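You operate a simulated robot arm through the tools that you are given. There is no shell and no other tool.

The job below is to be done with a simulated robot arm. You get a single attempt, and the scene is never put back.

## Task
Level the plinth by the purple wheel, then load the motor block.
Fine: free the blue catch to turn, bubble between the marks, catch locked again before the block goes on top of the plinth; leave the other wheel. Set down upright: motor block. Where these are worked on the way, their far stop is far enough and under half their travel is too little: blue catch.

Only the result counts: the job must be done as asked and must still hold three seconds after the hand-in. Knocking over, shifting, dropping, spilling or breaking anything else fails it.

## Robot
A 7-joint arm with a three-finger gripper, fixed in place. Base frame: the origin is at the foot of the arm, x ahead of it, y to its left, z up; the work surface is at about z = 64. Lengths are in cm, angles in degrees, forces in N, time in s.
Its first joint turns from -166.0 to 166.0 degrees. Payload 2.69 kg.
The tool frame sits at the grasp point between the pads (the TCP): z along the fingers, y along the line on which they close. The tips reach 2.9 cm beyond it. Largest opening 12 cm; the body of the gripper starts 7.8 cm behind the TCP.
Orientation is told as [roll, pitch, yaw] about the base's x, y, z axes, in that order, counted from this pose: with the fingers straight down and closing along the base's y, the tool's x points along the base's -x, its y along +y and its z along -z.

## Interface
- The arm moves only by the tool send_rows. Its argument "increments" is one flat list of numbers, 7 for each row, row after row: the gripper command, from -1 (fully open) to 1 (shut), values between in proportion, then the shift along the base's x, y, z in cm, then the turn, a rotation vector about the base's x, y, z in degrees. In form: [jaw, x, y, z, ax, ay, az, jaw, x, y, z, ax, ay, az, ...]. A call has 1 to 20 rows; each row shifts and turns the commanded pose from where the row before left it. Each row takes 0.2 s and may step no farther than 5 cm and 8.6 degrees from the row before; otherwise, or with a gripper value out of range, the whole call is refused. Where a pose cannot be reached the arm comes as near as it can. A force on the tool above 40 N (or 10 N above the force at the start of the call, whichever is more), or a blocked arm, ends the call early, and 0.2 s more pass. Each finger halts on what it meets, pressing with about 31 N; the grip force reading is that of the motor and also rises with nothing between the fingers. The clock runs only during rows and for 0.2 s after the last one: add rows that do not move to give the fingers time. The reply holds the time, the measured pose of the TCP, the force on the tool along the base axes, the opening and the grip force, in the units named above and with some noise, with the torque about the TCP (base axes, N m) and any sound that the robot's microphone picked up.
- Cameras (640 x 400 px; columns grow to the right, rows downward): "scene" is fixed at [5.17, -65.11, 140.18]; the picture's right is [0.10, -1.00, 0.00], its down [-0.87, -0.08, -0.48] and it looks along [0.48, 0.05, -0.88] (base axes); focal length 364 px, centre (320, 200). "wrist" rides on the gripper at [6.3, 0, -10.4] in the tool frame; the picture's right is [0.00, 1.00, 0.00], its down [-0.83, 0.00, -0.56] and it looks along [-0.56, 0.00, 0.83] (tool axes); focal length 275 px, centre (320, 200). There is no depth. A picture from a camera that has moved, and an enlarged one, comes with that camera's place and axes in the base frame and with its lens.
- grab_frame(camera): a new picture of that camera. No time passes.
- lift_body(by): slides the trunk up (or, below 0, down) by that many cm; the arm rides with it, the base frame stays. It gives what a move gives, with no picture.
- zoom(camera, box): a new picture of the part [left, top, right, bottom] of that camera's present view, enlarged. No time passes.
- hand_in(): hands the job in; it is judged then, once.

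Nothing tells you positions but the pictures and the camera data. Unless the task says otherwise, let go and move clear before handing in.

The tools are called after "Call:" as a command line: name --argument value ..., lists and objects as JSON in quotes. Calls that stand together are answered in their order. send_rows: Moves the arm, as the interface text tells. Its arguments: {"type":"object","properties":{"increments":{"type":"array","items":{"type":"number"}}},"required":["increments"]} The other tools are called the same way: lift_body (by) slides the trunk up or down; grab_frame (camera) takes a picture; zoom (camera, box) takes an enlarged picture of a part of a camera's view; hand_in () hands the job in.

At the start:

```text
time_s: 0.0
tcp_pos: [26.4, -43.35, 93.46]
tcp_rot: [0.1, 0.0, 0.0]
ft_force: [0.2, 0.1, 0.0]
moment: [0.01, 0.0, 0.01]
grip_width: 12.01
finger_force: 0.1
trunk travel left (down, up): [-35.0, 23.6]
```

scene: 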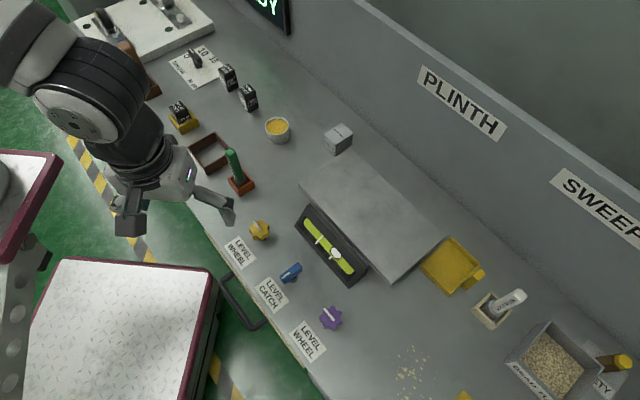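
wrist: 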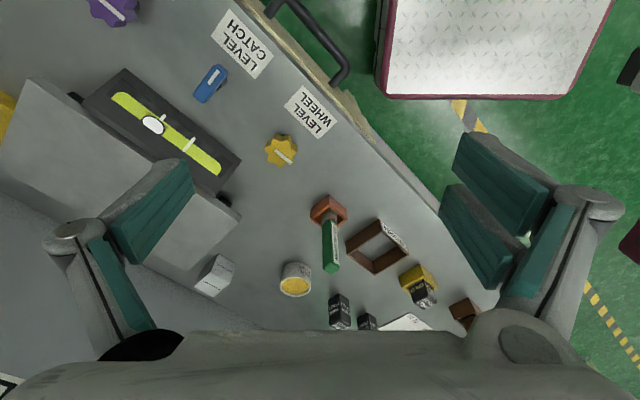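

I see a bench with a grey plinth, a spirit level on its front, a yellow wheel, a blue catch and a purple wheel. I'll look closer before I move anything.

Call:
zoom --camera "scene" --box '[220, 190, 380, 290]'

Call:
zoom --camera "scene" --box '[240, 250, 400, 350]'

Call:
zoom --camera "scene" --box '[140, 40, 300, 140]'

Call:
zoom --camera "scene" --box '[260, 90, 420, 190]'

Call:
zoom --camera "scene" --box '[400, 220, 640, 400]'

Call:
zoom --camera "scene" --box '[60, 0, 260, 125]'

```text
4.00 times, centred on (300, 240) of scene
camera zoom: at [5.17, -65.11, 140.18], right [0.1, -1.0, 0.0], down [-0.87, -0.08, -0.48], along [0.48, 0.05, -0.88], focal length 1455 px, centre (400, 40)
```

zoom: 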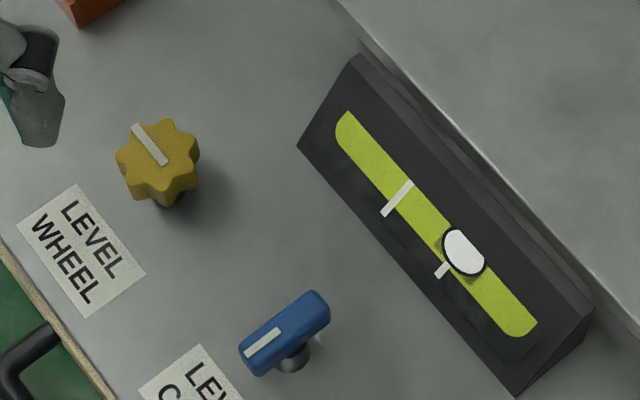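

```text
4.00 times, centred on (320, 300) of scene
camera zoom: at [5.17, -65.11, 140.18], right [0.1, -1.0, 0.0], down [-0.87, -0.08, -0.48], along [0.48, 0.05, -0.88], focal length 1455 px, centre (320, -200)
```

zoom: 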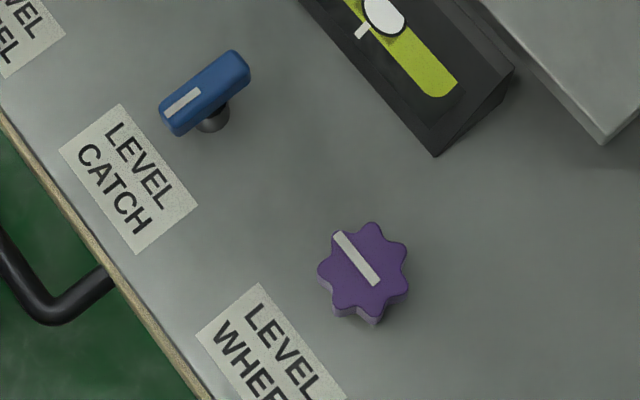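

```text
4.00 times, centred on (220, 90) of scene
camera zoom: at [5.17, -65.11, 140.18], right [0.1, -1.0, 0.0], down [-0.87, -0.08, -0.48], along [0.48, 0.05, -0.88], focal length 1455 px, centre (720, 640)
```

zoom: 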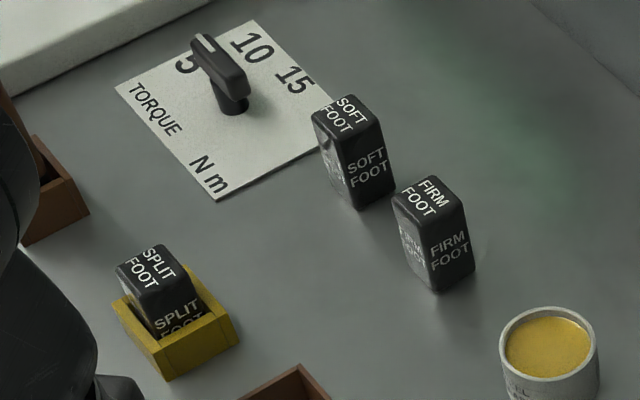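

```text
4.00 times, centred on (340, 140) of scene
camera zoom: at [5.17, -65.11, 140.18], right [0.1, -1.0, 0.0], down [-0.87, -0.08, -0.48], along [0.48, 0.05, -0.88], focal length 1455 px, centre (240, 440)
```

zoom: 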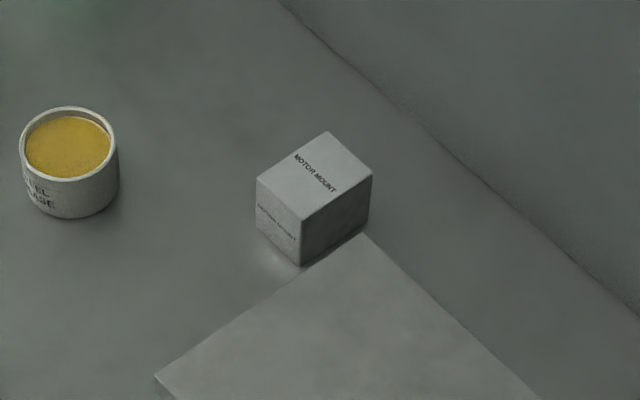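

```text
2.22 times, centred on (520, 310) of scene
camera zoom: at [5.17, -65.11, 140.18], right [0.1, -1.0, 0.0], down [-0.87, -0.08, -0.48], along [0.48, 0.05, -0.88], focal length 808 px, centre (-124, -44)
```

zoom: 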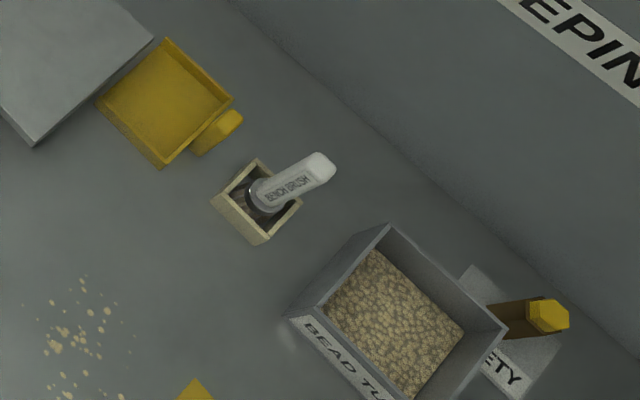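

```text
3.20 times, centred on (160, 62) of scene
camera zoom: at [5.17, -65.11, 140.18], right [0.1, -1.0, 0.0], down [-0.87, -0.08, -0.48], along [0.48, 0.05, -0.88], focal length 1164 px, centre (832, 640)
```

zoom: 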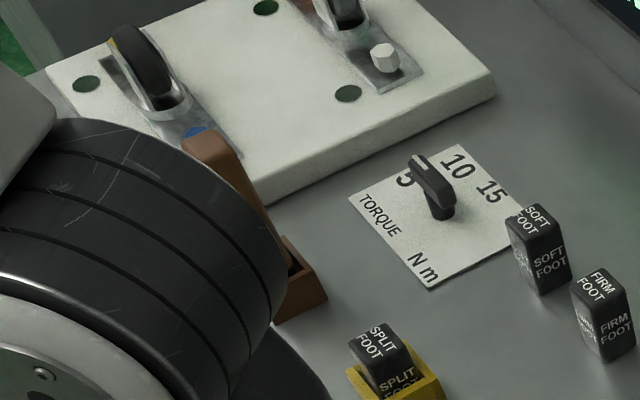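

The bench runs at about 45° to the base. I put the purple wheel near (19.5,-66), the blue catch near (27.3,-57) and the yellow wheel near (36.5,-49). I'll turn the gripper to match the bench and move above the catch for a closer look.

Call:
send_rows --increments '[-1, 0.15, -2.29, -1.41, 0, 0, -7.5, -1, 0.15, -2.29, -1.41, 0, 0, -7.5, -1, 0.15, -2.29, -1.41, 0, 0, -7.5, -1, 0.15, -2.29, -1.41, 0, 0, -7.5, -1, 0.15, -2.29, -1.41, 0, 0, -7.5, -1, 0.15, -2.29, -1.41, 0, 0, -7.5, -1, 0, 0, 0, 0, 0, 0]'

Call:
grab_frame --camera "wrist"

Call:
grab_frame --camera "scene"

```text
time_s: 1.6
tcp_pos: [27.37, -57.12, 84.87]
tcp_rot: [0.0, 0.0, -45.2]
ft_force: [-0.8, 0.0, -0.2]
moment: [-0.02, 0.02, 0.01]
grip_width: 12.0
finger_force: 0.1
trunk travel left (down, up): [-35.0, 23.6]
```

```text
taken
camera wrist: at [22.89, -52.7, 95.33], right [0.7, 0.71, 0.0], down [0.59, -0.59, 0.56], along [0.39, -0.39, -0.83], focal length 275 px, centre (320, 200)
```

wrist: 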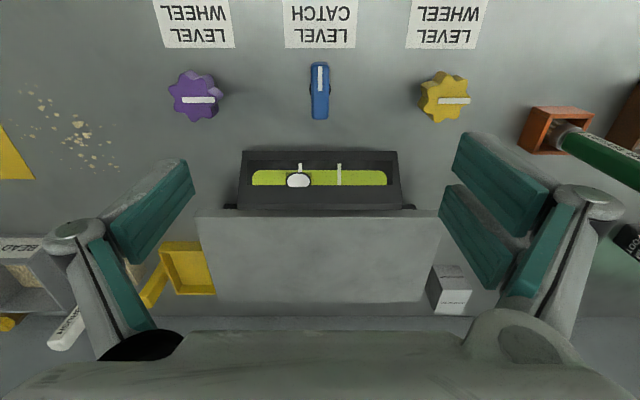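

```text
taken
```

scene: 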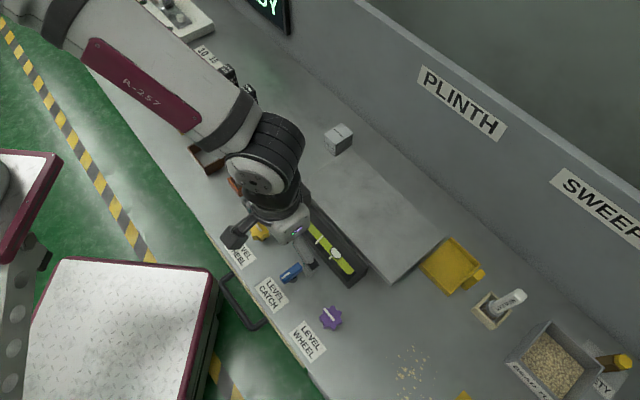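

The wrist view is now lined up with the bench, and the bubble sits over the mark on the purple side. I'll zoom in on the catch, the level and the block.

Call:
zoom --camera "wrist" --box '[230, 50, 410, 220]'

Call:
zoom --camera "wrist" --box '[400, 230, 500, 330]'

Call:
zoom --camera "scene" --box '[260, 240, 380, 340]'

```text
2.35 times, centred on (320, 135) of wrist
camera zoom: at [22.89, -52.7, 95.33], right [0.7, 0.71, 0.0], down [0.59, -0.59, 0.56], along [0.39, -0.39, -0.83], focal length 648 px, centre (320, 353)
```

zoom: 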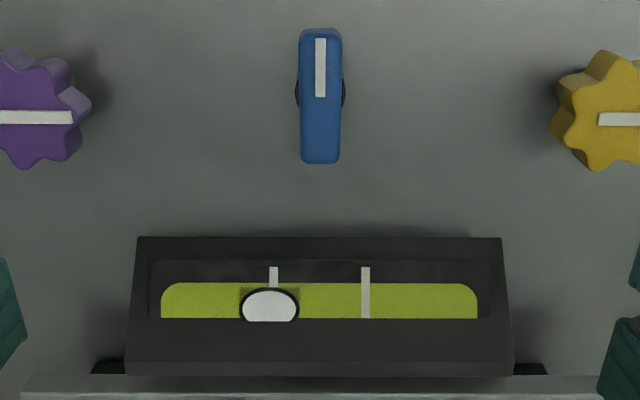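

```text
4.00 times, centred on (450, 280) of wrist
camera zoom: at [22.89, -52.7, 95.33], right [0.7, 0.71, 0.0], down [0.59, -0.59, 0.56], along [0.39, -0.39, -0.83], focal length 1101 px, centre (-200, -120)
```

zoom: 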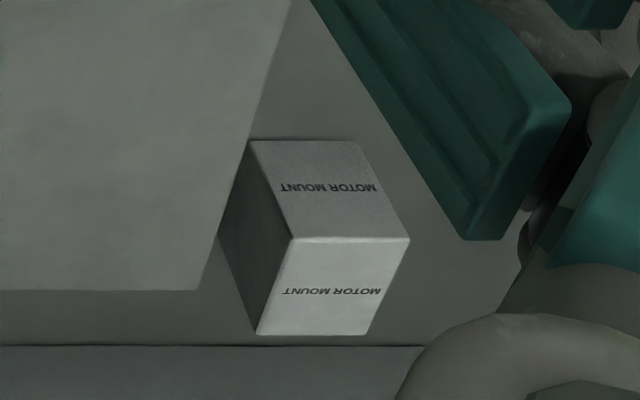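

```text
4.00 times, centred on (320, 290) of scene
camera zoom: at [5.17, -65.11, 140.18], right [0.1, -1.0, 0.0], down [-0.87, -0.08, -0.48], along [0.48, 0.05, -0.88], focal length 1455 px, centre (320, -160)
```

zoom: 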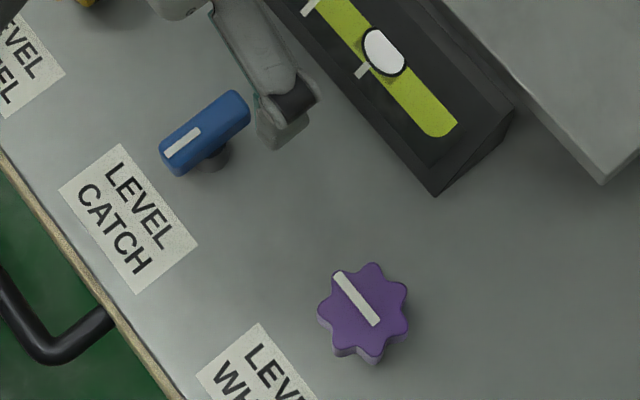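

The catch's handle lies straight across the bench, with its pivot near (27.25,-57.05) and its top at about z 68. I'll narrow the fingers, go down and grip it.

Call:
send_rows --increments '[0.1, -0.1, 0.1, -3.4, 0, 0, 0, 0.1, 0, 0, -3.4, 0, 0, 0, 0.1, 0, 0, -3.4, 0, 0, 0, 0.1, 0, 0, -3.4, 0, 0, 0, 0.1, 0, 0, -2.0, 0, 0, 0, 0.1, 0, 0, -1.2, 0, 0, 0, 0.1, 0, 0, 0, 0, 0, 0]'

Call:
grab_frame --camera "wrist"

```text
time_s: 3.2
tcp_pos: [27.36, -56.99, 68.2]
tcp_rot: [0.0, 0.0, -45.0]
ft_force: [-0.1, 0.5, 0.4]
moment: [0.01, -0.01, 0.0]
grip_width: 5.38
finger_force: 0.1
trunk travel left (down, up): [-35.0, 23.6]
```

```text
taken
camera wrist: at [22.78, -52.62, 78.53], right [0.7, 0.71, 0.0], down [0.59, -0.58, 0.56], along [0.39, -0.39, -0.83], focal length 275 px, centre (320, 200)
```

wrist: 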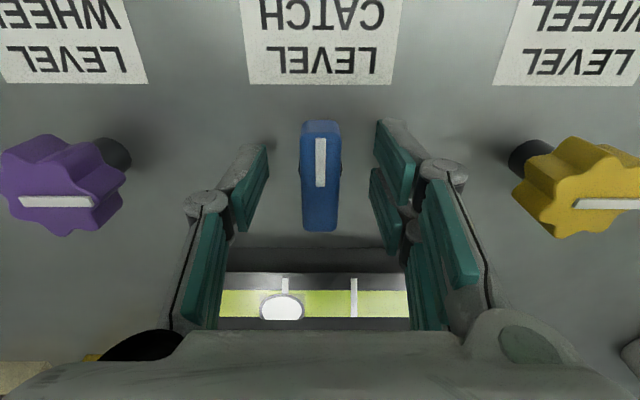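

The handle is between the fingers, so I'll close on it.

Call:
send_rows --increments '[1, 0, 0, 0, 0, 0, 0, 1, 0, 0, 0, 0, 0, 0, 1, 0, 0, 0, 0, 0, 0]'

```text
time_s: 4.0
tcp_pos: [27.38, -56.98, 68.17]
tcp_rot: [-0.1, 0.0, -45.0]
ft_force: [0.7, 1.2, 0.8]
moment: [0.0, -0.07, 0.02]
grip_width: 1.63
finger_force: 42.1
trunk travel left (down, up): [-35.0, 23.6]
```

Gripped at 1.63 cm. I don't know which way it frees, so I'll turn a little and check the torque.

Call:
send_rows --increments '[1, 0, 0, 0, 0, 0, 4, 1, 0, 0, 0, 0, 0, 4, 1, 0, 0, 0, 0, 0, 0]'

```text
time_s: 4.8
tcp_pos: [27.27, -56.92, 68.15]
tcp_rot: [0.0, 0.0, -36.9]
ft_force: [0.9, 4.4, 6.1]
moment: [-0.01, -0.16, -0.03]
grip_width: 1.63
finger_force: 42.1
trunk travel left (down, up): [-35.0, 23.6]
```

Call:
zoom --camera "scene" --box '[240, 220, 400, 340]'

Call:
grab_frame --camera "wrist"

```text
3.33 times, centred on (320, 280) of scene
camera zoom: at [5.17, -65.11, 140.18], right [0.1, -1.0, 0.0], down [-0.87, -0.08, -0.48], along [0.48, 0.05, -0.88], focal length 1213 px, centre (320, -67)
```

zoom: 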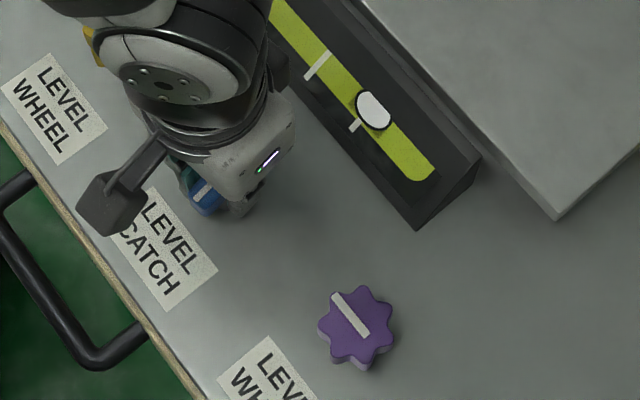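

```text
taken
camera wrist: at [22.22, -53.28, 78.55], right [0.6, 0.8, 0.0], down [0.67, -0.5, 0.56], along [0.45, -0.33, -0.83], focal length 275 px, centre (320, 200)
```

wrist: 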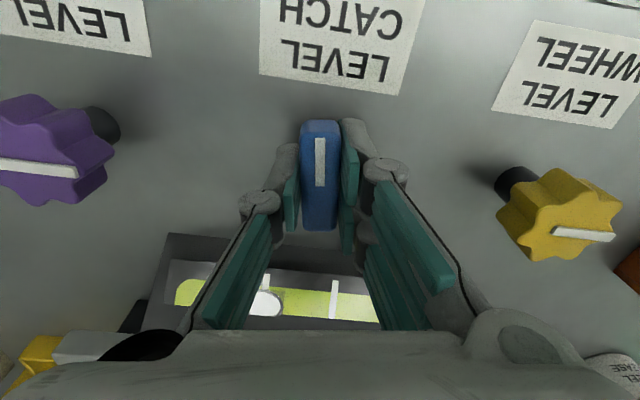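

The handle came with the gripper at almost no torque, so this way is free. I'll keep turning.

Call:
send_rows --increments '[1, 0, 0, 0, 0, 0, 6, 1, 0, 0, 0, 0, 0, 6, 1, 0, 0, 0, 0, 0, 6, 1, 0, 0, 0, 0, 0, 6, 1, 0, 0, 0, 0, 0, 0]'

```text
time_s: 6.0
tcp_pos: [27.27, -56.89, 68.16]
tcp_rot: [0.0, -0.1, -12.9]
ft_force: [2.6, 8.4, 11.9]
moment: [0.29, 0.25, 0.03]
grip_width: 1.64
finger_force: 42.1
trunk travel left (down, up): [-35.0, 23.6]
```

Call:
send_rows --increments '[1, 0, 0.1, 0.1, 0, 0, 6, 1, 0, 0.05, 0.1, 0, 0, 6, 1, 0, 0, 0, 0, 0, 0]'

Call:
grab_frame --camera "wrist"

```text
time_s: 6.8
tcp_pos: [27.28, -56.84, 68.26]
tcp_rot: [-0.1, 0.0, -1.0]
ft_force: [1.5, -13.4, -32.4]
moment: [-0.22, -0.4, 0.0]
grip_width: 1.64
finger_force: 41.9
trunk travel left (down, up): [-35.0, 23.6]
```

```text
taken
camera wrist: at [20.98, -56.91, 78.55], right [0.01, 1.0, 0.0], down [0.83, -0.01, 0.56], along [0.56, -0.01, -0.83], focal length 275 px, centre (320, 200)
```

wrist: 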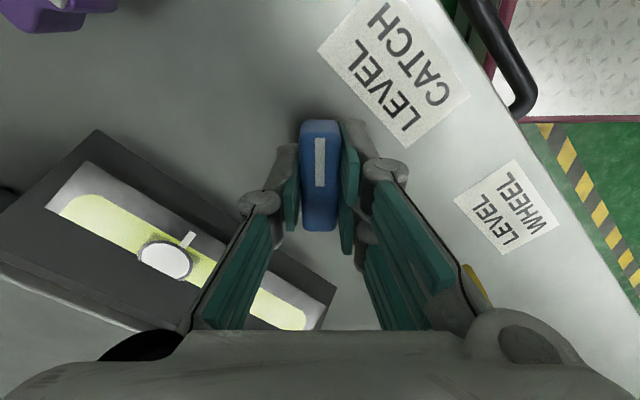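

I moved up too far and the arm is stiff, so I'll take the load off and carry on turning.

Call:
send_rows --increments '[1, 0, -0.09, -0.14, 0, 0, 0, 1, 0, 0, 0, 0, 0, 6, 1, 0, 0, 0, 0, 0, 6, 1, 0, 0, 0, 0, 0, 0]'

```text
time_s: 7.8
tcp_pos: [27.32, -56.93, 68.21]
tcp_rot: [0.1, 0.0, 11.1]
ft_force: [6.2, -2.9, -13.9]
moment: [-0.08, 0.09, -0.02]
grip_width: 1.64
finger_force: 42.1
trunk travel left (down, up): [-35.0, 23.6]
```

Call:
send_rows --increments '[1, 0.03, -0.02, -0.05, 0, 0, 6, 1, 0, 0, 0, 0, 0, 6, 1, 0, 0, 0, 0, 0, 6, 1, 0, 0, 0, 0, 0, 0]'

```text
time_s: 8.8
tcp_pos: [27.3, -56.92, 68.16]
tcp_rot: [0.0, 0.0, 29.0]
ft_force: [5.1, 6.2, 2.8]
moment: [0.14, 0.02, -0.03]
grip_width: 1.65
finger_force: 42.6
trunk travel left (down, up): [-35.0, 23.6]
```

Call:
send_rows --increments '[1, 0, 0.02, 0, 0, 0, 5, 1, 0, 0, 0, 0, 0, 5, 1, 0, 0, 0, 0, 0, 3, 1, 0, 0, 0, 0, 0, 0]'

Call:
zoom --camera "scene" --box '[240, 220, 400, 340]'

Call:
grab_frame --camera "wrist"

```text
time_s: 9.8
tcp_pos: [27.13, -56.92, 68.21]
tcp_rot: [0.0, 0.1, 41.9]
ft_force: [2.3, 9.6, 2.6]
moment: [0.17, 0.01, 0.05]
grip_width: 1.66
finger_force: 42.1
trunk travel left (down, up): [-35.0, 23.6]
```

```text
3.33 times, centred on (320, 280) of scene
camera zoom: at [5.17, -65.11, 140.18], right [0.1, -1.0, 0.0], down [-0.87, -0.08, -0.48], along [0.48, 0.05, -0.88], focal length 1213 px, centre (320, -67)
```

zoom: 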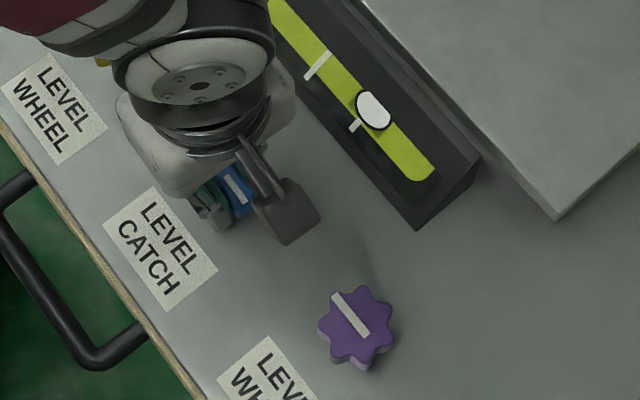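

```text
taken
camera wrist: at [22.6, -61.2, 78.55], right [-0.67, 0.74, 0.0], down [0.61, 0.56, 0.56], along [0.41, 0.37, -0.83], focal length 275 px, centre (320, 200)
```

wrist: 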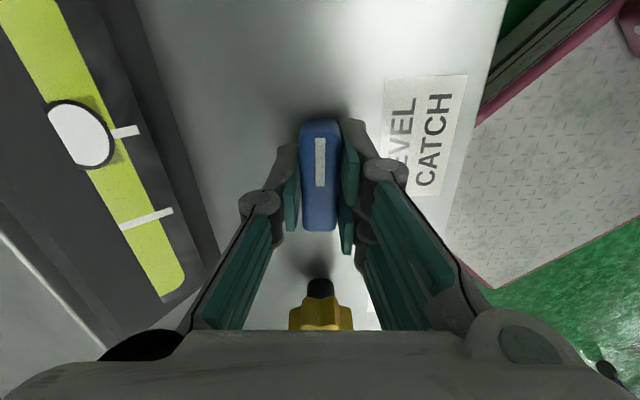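

About 87° turned and no stop yet. I'll go on in small steps and look for one.

Call:
send_rows --increments '[1, 0, 0, 0, 0, 0, 3, 1, 0, 0, 0, 0, 0, 3, 1, 0, 0, 0, 0, 0, 0]'

Call:
grab_frame --camera "wrist"

```text
time_s: 10.6
tcp_pos: [27.2, -56.87, 68.15]
tcp_rot: [0.0, -0.2, 47.9]
ft_force: [1.1, 10.4, 5.2]
moment: [0.5, -0.43, -1.61]
grip_width: 1.65
finger_force: 42.4
trunk travel left (down, up): [-35.0, 23.6]
```

```text
taken
camera wrist: at [23.03, -61.65, 78.55], right [-0.74, 0.67, 0.0], down [0.55, 0.62, 0.56], along [0.37, 0.41, -0.83], focal length 275 px, centre (320, 200)
```

wrist: 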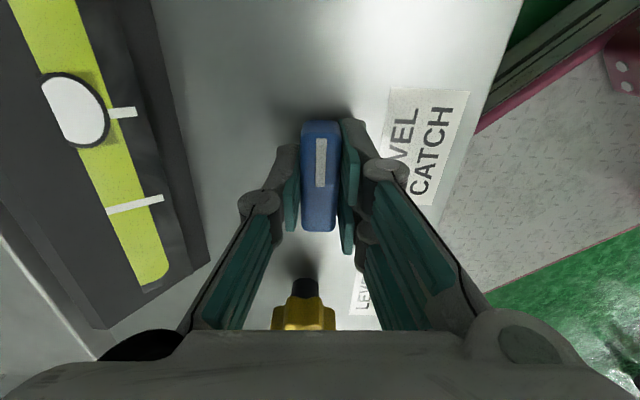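

The torque jumped to -1.6 N·m, so the catch is at its far stop after about 90°. I'll ease the strain, open the fingers and check that it stays.

Call:
send_rows --increments '[1, 0, 0, 0, 0, 0, -2.5, 0.4, 0, 0, 0, 0, 0, 0, 0.1, 0, 0, 0, 0, 0, 0, 0.1, 0, 0, 3, 0, 0, 0, 0.1, 0, 0, 4, 0, 0, 0, 0.1, 0, 0, 5, 0, 0, 0, 0.1, 0, 0, 0, 0, 0, 0]'

Call:
grab_frame --camera "wrist"

Call:
zoom --camera "scene" --box '[240, 220, 400, 340]'

```text
time_s: 12.2
tcp_pos: [27.34, -56.97, 80.15]
tcp_rot: [0.0, 0.0, 45.5]
ft_force: [-0.4, -0.3, 0.5]
moment: [0.0, 0.01, 0.01]
grip_width: 5.4
finger_force: 0.0
trunk travel left (down, up): [-35.0, 23.6]
```

```text
taken
camera wrist: at [22.94, -61.47, 90.52], right [-0.72, 0.7, 0.0], down [0.58, 0.59, 0.56], along [0.39, 0.4, -0.83], focal length 275 px, centre (320, 200)
```

wrist: 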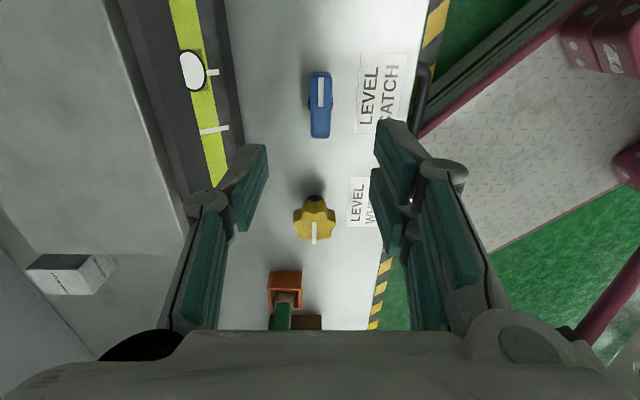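

```text
3.33 times, centred on (320, 280) of scene
camera zoom: at [5.17, -65.11, 140.18], right [0.1, -1.0, 0.0], down [-0.87, -0.08, -0.48], along [0.48, 0.05, -0.88], focal length 1213 px, centre (320, -67)
```

zoom: 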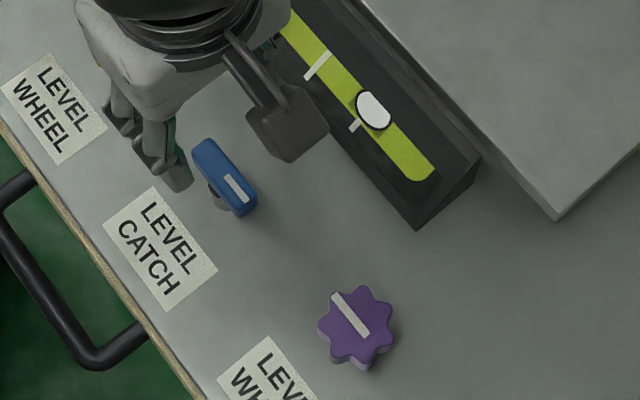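

The catch stayed at the free end, with its mark towards the purple wheel. I'll go over to the purple wheel with yaw around -70°, so the wrist camera should still see the bubble while I turn.

Call:
send_rows --increments '[-0.17, -0.581, -0.631, 0, 0, 0, -8.25, -0.17, -0.581, -0.631, 0, 0, 0, -8.25, -0.17, -0.581, -0.631, 0, 0, 0, -8.25, -0.17, -0.581, -0.631, 0, 0, 0, -8.25, -0.17, -0.581, -0.631, 0, 0, 0, -8.25, -0.17, -0.581, -0.631, 0, 0, 0, -8.25, -0.17, -0.581, -0.631, 0, 0, 0, -8.25, -0.17, -0.581, -0.631, 0, 0, 0, -8.25, -0.17, -0.581, -0.631, 0, 0, 0, -8.25, -0.17, -0.581, -0.631, 0, 0, 0, -8.25, -0.17, -0.581, -0.631, 0, 0, 0, -8.25, -0.17, -0.581, -0.631, 0, 0, 0, -8.25, -0.17, -0.581, -0.631, 0, 0, 0, -8.25, -0.17, -0.581, -0.631, 0, 0, 0, -8.25, -0.17, 0, 0, 0, 0, 0, 0]'

Call:
grab_frame --camera "wrist"

Call:
grab_frame --camera "scene"

```text
time_s: 15.4
tcp_pos: [19.15, -65.78, 80.14]
tcp_rot: [0.1, 0.1, -70.1]
ft_force: [0.1, -0.1, -1.3]
moment: [-0.01, 0.0, 0.02]
grip_width: 7.02
finger_force: 0.2
trunk travel left (down, up): [-35.0, 23.6]
```

```text
taken
camera wrist: at [16.96, -59.93, 90.54], right [0.94, 0.34, 0.0], down [0.29, -0.78, 0.56], along [0.19, -0.52, -0.83], focal length 275 px, centre (320, 200)
```

wrist: 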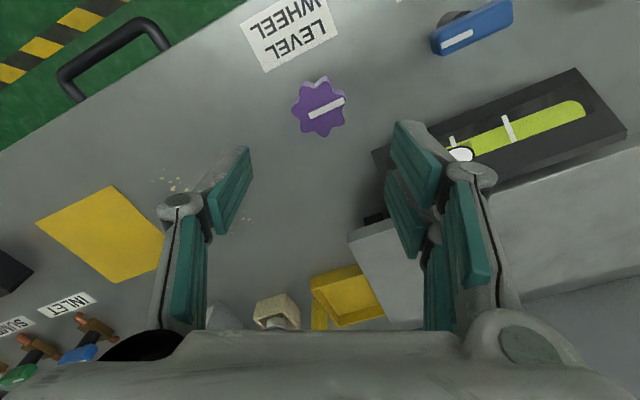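

```text
taken
```

scene: 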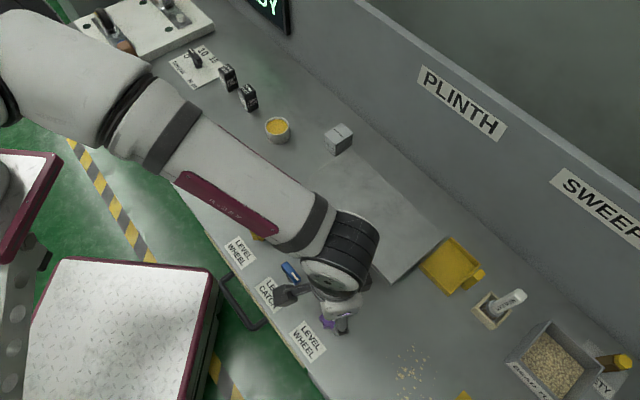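

Call:
zoom --camera "wrist" --box '[270, 60, 370, 160]'

```text
4.00 times, centred on (320, 110) of wrist
camera zoom: at [16.96, -59.93, 90.54], right [0.94, 0.34, 0.0], down [0.29, -0.78, 0.56], along [0.19, -0.52, -0.83], focal length 1101 px, centre (320, 560)
```

zoom: 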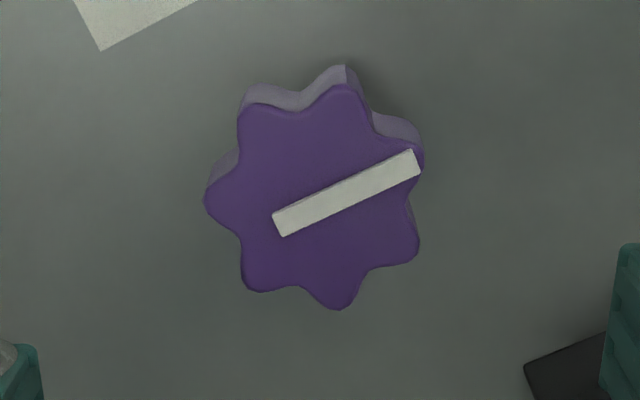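

The wheel is centred under the tool. I'll go down and grip it.

Call:
send_rows --increments '[-0.17, 0, 0, -4, 0, 0, 0, -0.17, 0, 0, -4, 0, 0, 0, -0.17, 0, 0, -2.5, 0, 0, 0, -0.17, 0, 0, -1.6, 0, 0, 0, -0.17, 0, 0, 0, 0, 0, 0]'

Call:
grab_frame --camera "wrist"

```text
time_s: 16.6
tcp_pos: [19.02, -65.7, 68.1]
tcp_rot: [0.0, 0.0, -70.0]
ft_force: [-0.2, 1.0, 0.6]
moment: [0.02, -0.02, 0.01]
grip_width: 7.04
finger_force: 0.1
trunk travel left (down, up): [-35.0, 23.6]
```

```text
taken
camera wrist: at [16.96, -59.85, 78.44], right [0.94, 0.35, 0.0], down [0.29, -0.78, 0.56], along [0.19, -0.52, -0.83], focal length 275 px, centre (320, 200)
```

wrist: 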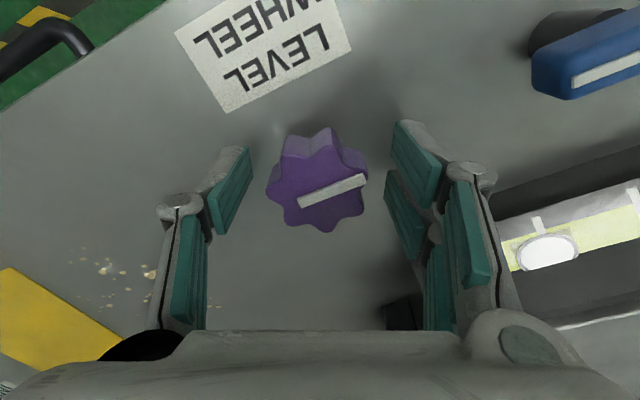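

The bubble is still in view from here, so I'll close on the wheel.

Call:
send_rows --increments '[1, 0, 0, 0, 0, 0, 0, 1, 0, 0, 0, 0, 0, 0, 1, 0, 0, 0, 0, 0, 0]'

Call:
grab_frame --camera "wrist"

```text
time_s: 17.4
tcp_pos: [19.1, -65.61, 68.16]
tcp_rot: [-0.1, -0.1, -70.0]
ft_force: [-5.4, -2.7, 2.0]
moment: [-0.08, 0.15, -0.02]
grip_width: 4.16
finger_force: 45.6
trunk travel left (down, up): [-35.0, 23.6]
```

```text
taken
camera wrist: at [16.9, -59.87, 78.49], right [0.94, 0.35, 0.0], down [0.29, -0.78, 0.56], along [0.19, -0.52, -0.83], focal length 275 px, centre (320, 200)
```

wrist: 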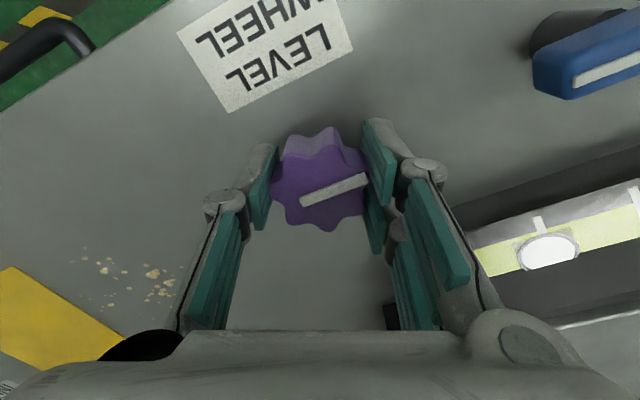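

Call:
send_rows --increments '[1, 0, 0, 0, 0, 0, 5, 1, 0, 0, 0, 0, 0, 5, 1, 0, 0, 0, 0, 0, 0]'

Call:
grab_frame --camera "wrist"

```text
time_s: 18.2
tcp_pos: [19.08, -65.72, 68.13]
tcp_rot: [0.0, 0.0, -60.0]
ft_force: [-9.4, -1.6, 4.1]
moment: [0.06, 0.29, -0.02]
grip_width: 4.15
finger_force: 45.1
trunk travel left (down, up): [-35.0, 23.6]
```

```text
taken
camera wrist: at [15.89, -60.34, 78.5], right [0.86, 0.5, 0.0], down [0.42, -0.72, 0.56], along [0.28, -0.48, -0.83], focal length 275 px, centre (320, 200)
```

wrist: 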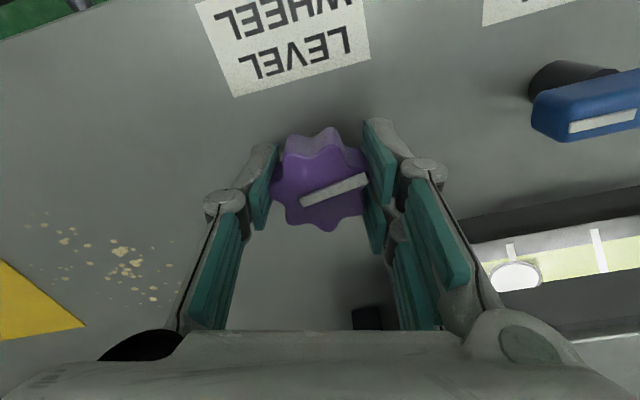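

Call:
zoom --camera "wrist" --box '[470, 200, 640, 310]'

Call:
zoom --camera "scene" --box '[280, 180, 400, 300]'

```text
3.64 times, centred on (555, 255) of wrist
camera zoom: at [15.89, -60.34, 78.5], right [0.86, 0.5, 0.0], down [0.42, -0.72, 0.56], along [0.28, -0.48, -0.83], focal length 1001 px, centre (-534, 0)
```

zoom: 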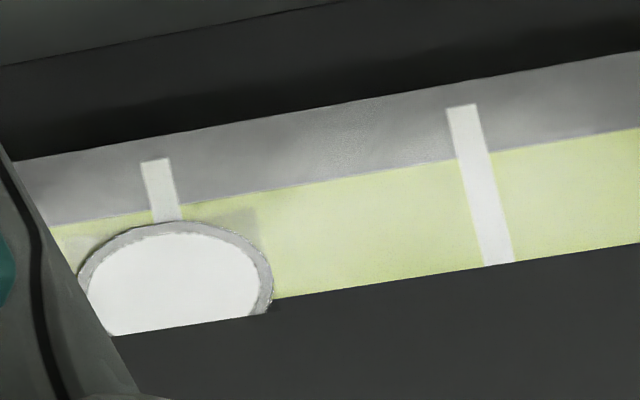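

```text
3.33 times, centred on (340, 240) of scene
camera zoom: at [5.17, -65.11, 140.18], right [0.1, -1.0, 0.0], down [-0.87, -0.08, -0.48], along [0.48, 0.05, -0.88], focal length 1213 px, centre (253, 67)
```

zoom: 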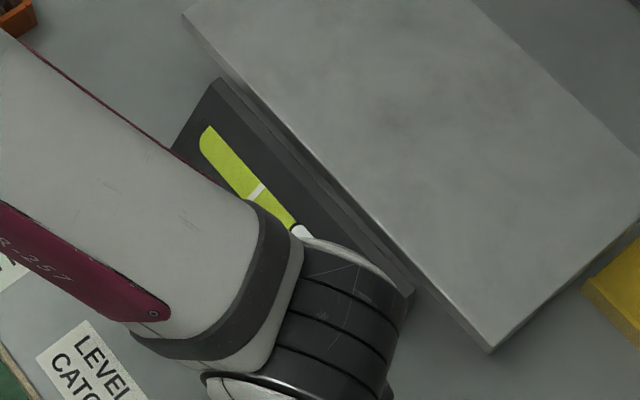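

The wheel turns freely and the bubble looks to have moved a little towards the marks. I'll continue the same way and check again.

Call:
send_rows --increments '[1, -0.05, 0, 0, 0, 0, 5, 1, 0, 0, 0, 0, 0, 5, 1, 0, 0, 0, 0, 0, 5, 1, 0, 0, 0, 0, 0, 0]'

Call:
grab_frame --camera "wrist"

Call:
zoom --camera "scene" --box '[280, 180, 400, 300]'

```text
time_s: 19.2
tcp_pos: [19.03, -65.74, 68.06]
tcp_rot: [-0.1, 0.1, -44.9]
ft_force: [-7.9, -2.2, 6.8]
moment: [-0.06, 0.13, -0.01]
grip_width: 4.16
finger_force: 44.9
trunk travel left (down, up): [-35.0, 23.6]
```

```text
taken
camera wrist: at [14.57, -61.36, 78.49], right [0.7, 0.71, 0.0], down [0.59, -0.58, 0.56], along [0.4, -0.39, -0.83], focal length 275 px, centre (320, 200)
```

wrist: 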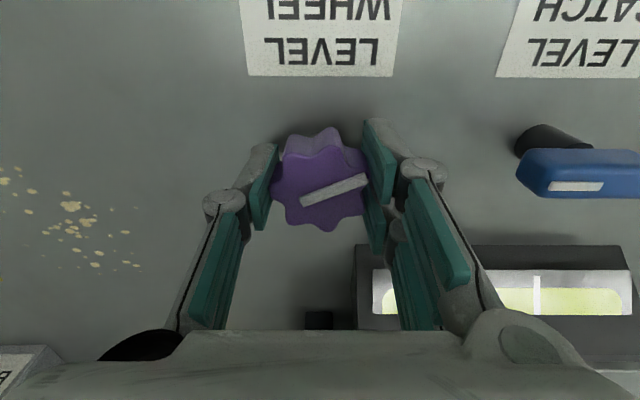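

```text
3.33 times, centred on (340, 240) of scene
camera zoom: at [5.17, -65.11, 140.18], right [0.1, -1.0, 0.0], down [-0.87, -0.08, -0.48], along [0.48, 0.05, -0.88], focal length 1213 px, centre (253, 67)
```

zoom: 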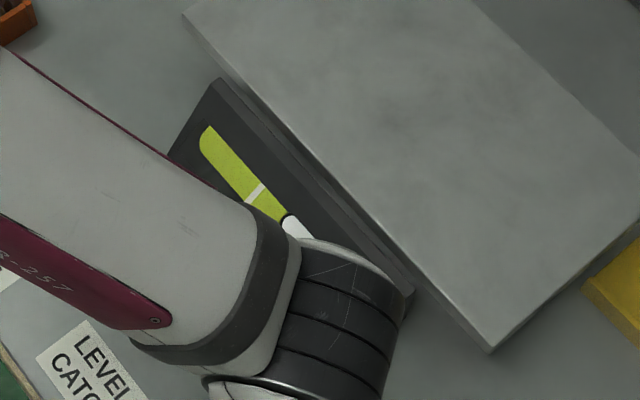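

The scene view shows the bubble moving towards the middle. I'll go on in steps, watching its leading end.

Call:
send_rows --increments '[1, -0.04, 0, -0.02, 0, 0, 5, 1, 0, 0, 0, 0, 0, 5, 1, 0, 0, 0, 0, 0, 5, 1, 0, 0, 0, 0, 0, 0, 1, 0, 0, 0, 0, 0, 0]'

Call:
grab_frame --camera "wrist"

Call:
zoom --camera "scene" --box '[280, 180, 400, 300]'

```text
time_s: 20.4
tcp_pos: [18.96, -65.64, 68.11]
tcp_rot: [-0.1, -0.1, -30.1]
ft_force: [-2.8, 3.2, 19.1]
moment: [0.12, 0.05, -0.02]
grip_width: 4.13
finger_force: 44.7
trunk travel left (down, up): [-35.0, 23.6]
```

```text
taken
camera wrist: at [13.56, -62.67, 78.48], right [0.5, 0.87, 0.0], down [0.72, -0.41, 0.56], along [0.48, -0.28, -0.83], focal length 275 px, centre (320, 200)
```

wrist: 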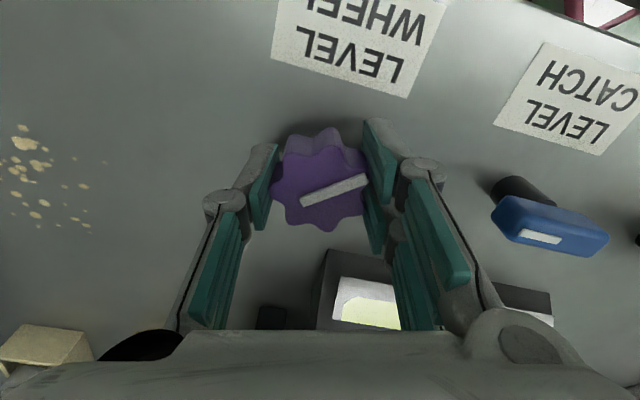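

```text
3.33 times, centred on (340, 240) of scene
camera zoom: at [5.17, -65.11, 140.18], right [0.1, -1.0, 0.0], down [-0.87, -0.08, -0.48], along [0.48, 0.05, -0.88], focal length 1213 px, centre (253, 67)
```

zoom: 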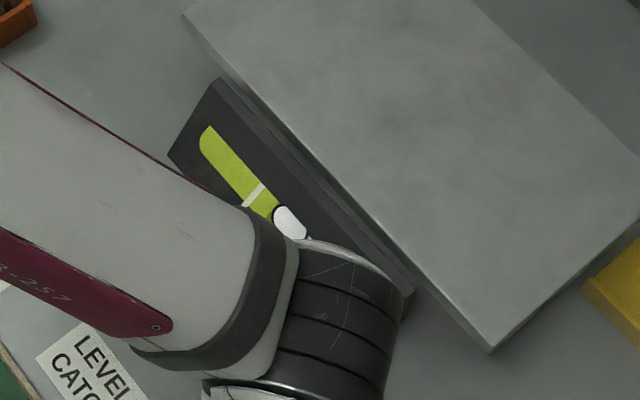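

Call:
send_rows --increments '[1, 0, 0, 0.04, 0, 0, 5, 1, 0, 0, 0, 0, 0, 5, 1, 0, 0, 0, 0, 0, 4, 1, 0, 0, 0, 0, 0, 0, 1, 0, 0, 0, 0, 0, 0]'

Call:
zoom --camera "scene" --box '[280, 180, 400, 300]'

```text
time_s: 21.6
tcp_pos: [19.06, -65.7, 68.24]
tcp_rot: [-0.1, 0.0, -16.0]
ft_force: [-3.3, -3.3, 12.7]
moment: [-0.17, -0.09, -0.01]
grip_width: 4.16
finger_force: 45.3
trunk travel left (down, up): [-35.0, 23.6]
```

```text
3.33 times, centred on (340, 240) of scene
camera zoom: at [5.17, -65.11, 140.18], right [0.1, -1.0, 0.0], down [-0.87, -0.08, -0.48], along [0.48, 0.05, -0.88], focal length 1213 px, centre (253, 67)
```

zoom: 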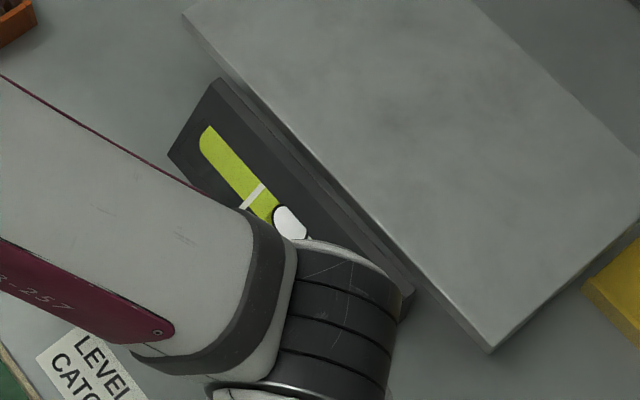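

Call:
grab_frame --camera "wrist"

```text
taken
camera wrist: at [12.97, -64.1, 78.48], right [0.27, 0.96, 0.0], down [0.8, -0.22, 0.56], along [0.54, -0.15, -0.83], focal length 275 px, centre (320, 200)
```

wrist: 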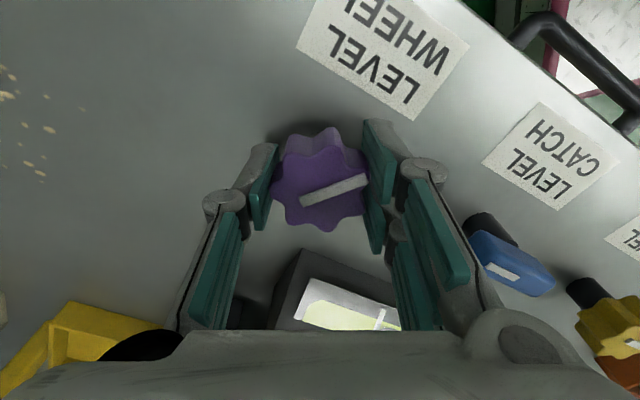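

The wheel did turn, but the bubble hasn't moved since the last look. It may be lagging, so I'll wait a second and look again.

Call:
send_rows --increments '[1, 0, 0, 0, 0, 0, 0, 1, 0, 0, 0, 0, 0, 0, 1, 0, 0, 0, 0, 0, 0, 1, 0, 0, 0, 0, 0, 0, 1, 0, 0, 0, 0, 0, 0]'

Call:
zoom --camera "scene" --box '[280, 180, 400, 300]'

```text
time_s: 22.8
tcp_pos: [18.88, -65.79, 68.11]
tcp_rot: [-0.1, -0.1, -16.0]
ft_force: [-3.5, -6.8, 9.4]
moment: [-0.13, 0.06, -0.02]
grip_width: 4.14
finger_force: 45.3
trunk travel left (down, up): [-35.0, 23.6]
```

```text
3.33 times, centred on (340, 240) of scene
camera zoom: at [5.17, -65.11, 140.18], right [0.1, -1.0, 0.0], down [-0.87, -0.08, -0.48], along [0.48, 0.05, -0.88], focal length 1213 px, centre (253, 67)
```

zoom: 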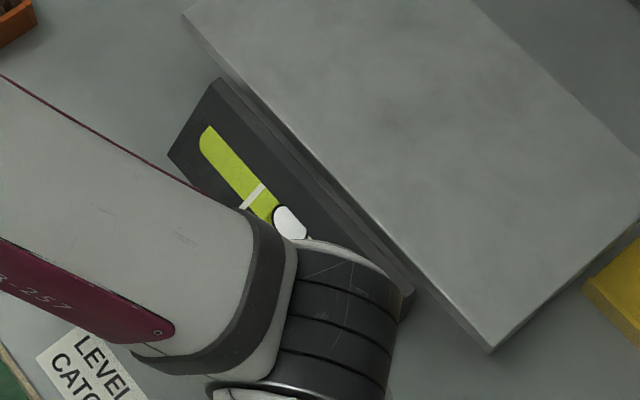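

Call:
send_rows --increments '[1, 0, 0, 0, 0, 0, 4, 1, 0, 0, 0, 0, 0, 4, 1, 0, 0, 0, 0, 0, 0, 1, 0, 0, 0, 0, 0, 0]'

Call:
zoom --camera "scene" --box '[280, 180, 400, 300]'

Call:
grab_frame --camera "wrist"

```text
time_s: 23.8
tcp_pos: [19.01, -65.81, 68.22]
tcp_rot: [0.0, 0.0, -8.1]
ft_force: [-3.6, -5.9, 8.7]
moment: [-0.11, 0.18, -0.01]
grip_width: 4.14
finger_force: 44.8
trunk travel left (down, up): [-35.0, 23.6]
```

```text
3.33 times, centred on (340, 240) of scene
camera zoom: at [5.17, -65.11, 140.18], right [0.1, -1.0, 0.0], down [-0.87, -0.08, -0.48], along [0.48, 0.05, -0.88], focal length 1213 px, centre (253, 67)
```

zoom: 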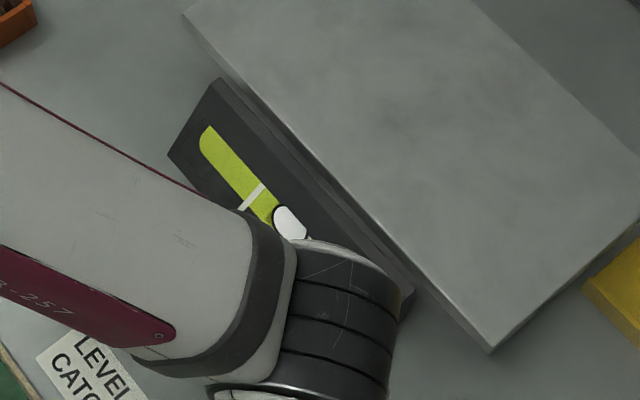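

```text
taken
camera wrist: at [12.79, -64.97, 78.47], right [0.13, 0.99, 0.0], down [0.82, -0.11, 0.56], along [0.55, -0.08, -0.83], focal length 275 px, centre (320, 200)
```

wrist: 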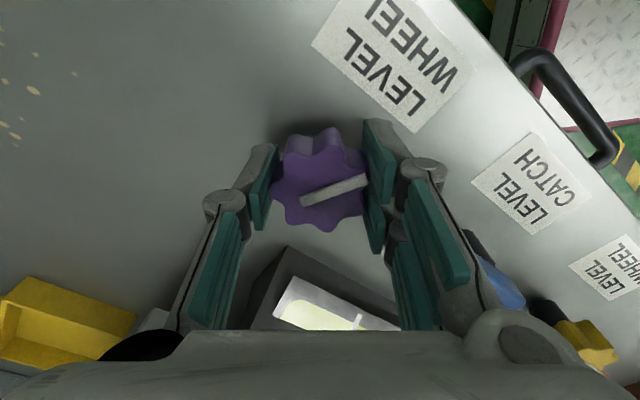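

The wheel turned another 8° and the bubble still didn't move. I'll let go and rise to see the level properly.

Call:
send_rows --increments '[0.2, 0, 0, 0, 0, 0, 0, -0.1, 0, 0, 0, 0, 0, 0, -0.17, 0, 0, 3, 0, 0, 0, -0.17, 0, 0, 4, 0, 0, -7, -0.17, 0, 0, 4, 0, 0, -7, -0.17, 1, 1, 1, 0, 0, -8, -0.17, 1, 1, 1, 0, 0, -8, -0.17, 1, 1, 1, 0, 0, -7, -0.17, 0, 0, 0, 0, 0, 0]'

Call:
grab_frame --camera "wrist"

Call:
zoom --camera "scene" --box '[260, 180, 420, 340]'

```text
time_s: 25.8
tcp_pos: [22.11, -62.71, 82.25]
tcp_rot: [0.0, -0.1, -45.0]
ft_force: [-0.4, -0.8, 0.7]
moment: [0.01, -0.01, -0.01]
grip_width: 7.05
finger_force: 0.1
trunk travel left (down, up): [-35.0, 23.6]
```

```text
taken
camera wrist: at [17.67, -58.35, 92.52], right [0.71, 0.71, 0.0], down [0.59, -0.59, 0.56], along [0.39, -0.39, -0.83], focal length 275 px, centre (320, 200)
```

wrist: 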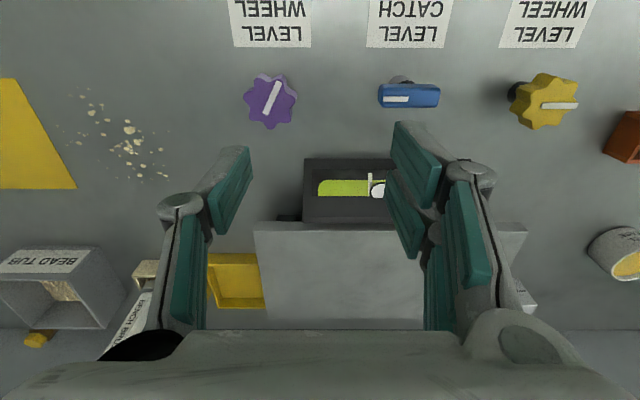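

```text
2.50 times, centred on (340, 260) of scene
camera zoom: at [5.17, -65.11, 140.18], right [0.1, -1.0, 0.0], down [-0.87, -0.08, -0.48], along [0.48, 0.05, -0.88], focal length 910 px, centre (270, 50)
```

zoom: 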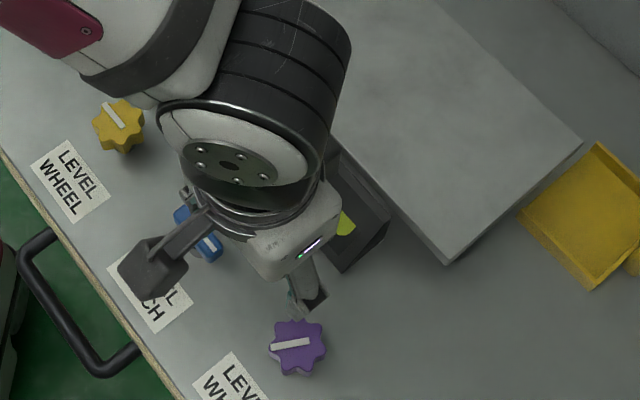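

Call:
send_rows --increments '[-0.17, 1.75, 1.9, 0.8, 0, 0, 0, -0.17, 1.75, 1.9, 0.8, 0, 0, 0, -0.17, 1.75, 1.9, 0.8, 0, 0, 0, -0.17, 0, 0, 0, 0, 0, 0]'

Call:
grab_frame --camera "wrist"

Call:
zoom --camera "wrist" --box '[230, 50, 410, 220]'

```text
time_s: 26.8
tcp_pos: [27.48, -56.95, 84.42]
tcp_rot: [0.0, 0.1, -44.9]
ft_force: [-0.4, 0.1, -0.4]
moment: [0.01, 0.0, -0.01]
grip_width: 7.02
finger_force: 0.1
trunk travel left (down, up): [-35.0, 23.6]
```

```text
taken
camera wrist: at [22.94, -52.65, 94.9], right [0.7, 0.71, 0.0], down [0.59, -0.59, 0.56], along [0.39, -0.39, -0.83], focal length 275 px, centre (320, 200)
```

wrist: 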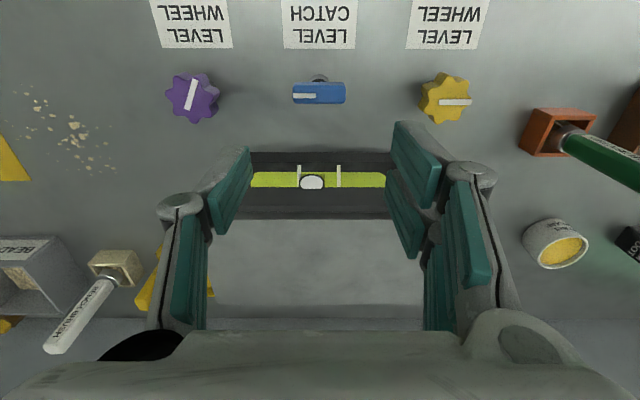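

```text
2.35 times, centred on (320, 135) of wrist
camera zoom: at [22.94, -52.65, 94.9], right [0.7, 0.71, 0.0], down [0.59, -0.59, 0.56], along [0.39, -0.39, -0.83], focal length 648 px, centre (320, 353)
```

zoom: 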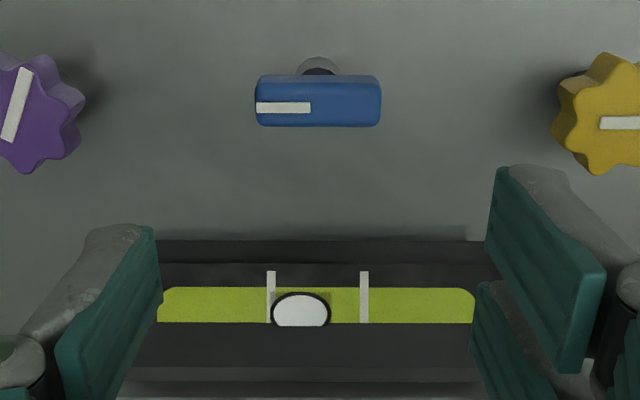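

Turning about 62° moved the bubble roughly two thirds of the way, and it sits just inside the purple-side mark. I'll grip the wheel again and keep turning the same way.

Call:
send_rows --increments '[-0.17, -1.65, -1.74, -0.88, 0, 0, -3, -0.17, -1.65, -1.74, -0.88, 0, 0, -3, -0.17, -1.65, -1.74, -0.88, 0, 0, -3, -0.17, -1.65, -1.74, -0.88, 0, 0, -3, -0.17, -1.65, -1.74, -0.88, 0, 0, -3, -0.17, 0, 0, -4, 0, 0, 0, -0.17, 0, 0, -4, 0, 0, 0, -0.17, 0, 0, -2.5, 0, 0, 0, -0.17, 0, 0, -1.5, 0, 0, 0, -0.17, 0, 0, 0, 0, 0, 0]'

Call:
grab_frame --camera "wrist"

```text
time_s: 29.0
tcp_pos: [18.93, -65.8, 67.93]
tcp_rot: [0.0, 0.0, -60.0]
ft_force: [0.1, -0.8, 0.2]
moment: [0.0, 0.0, -0.02]
grip_width: 7.01
finger_force: 0.1
trunk travel left (down, up): [-35.0, 23.6]
```

```text
taken
camera wrist: at [15.89, -60.32, 78.41], right [0.86, 0.5, 0.0], down [0.42, -0.72, 0.56], along [0.28, -0.48, -0.83], focal length 275 px, centre (320, 200)
```

wrist: 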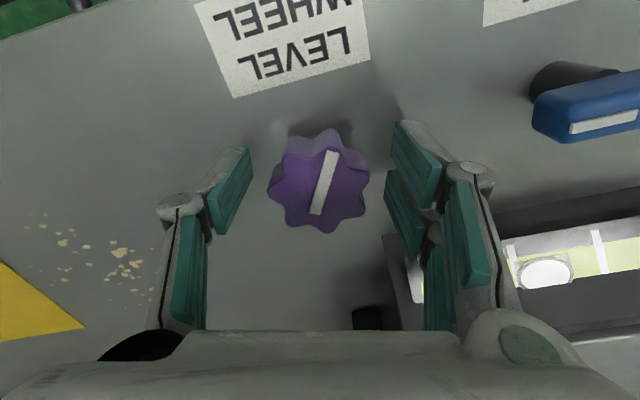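

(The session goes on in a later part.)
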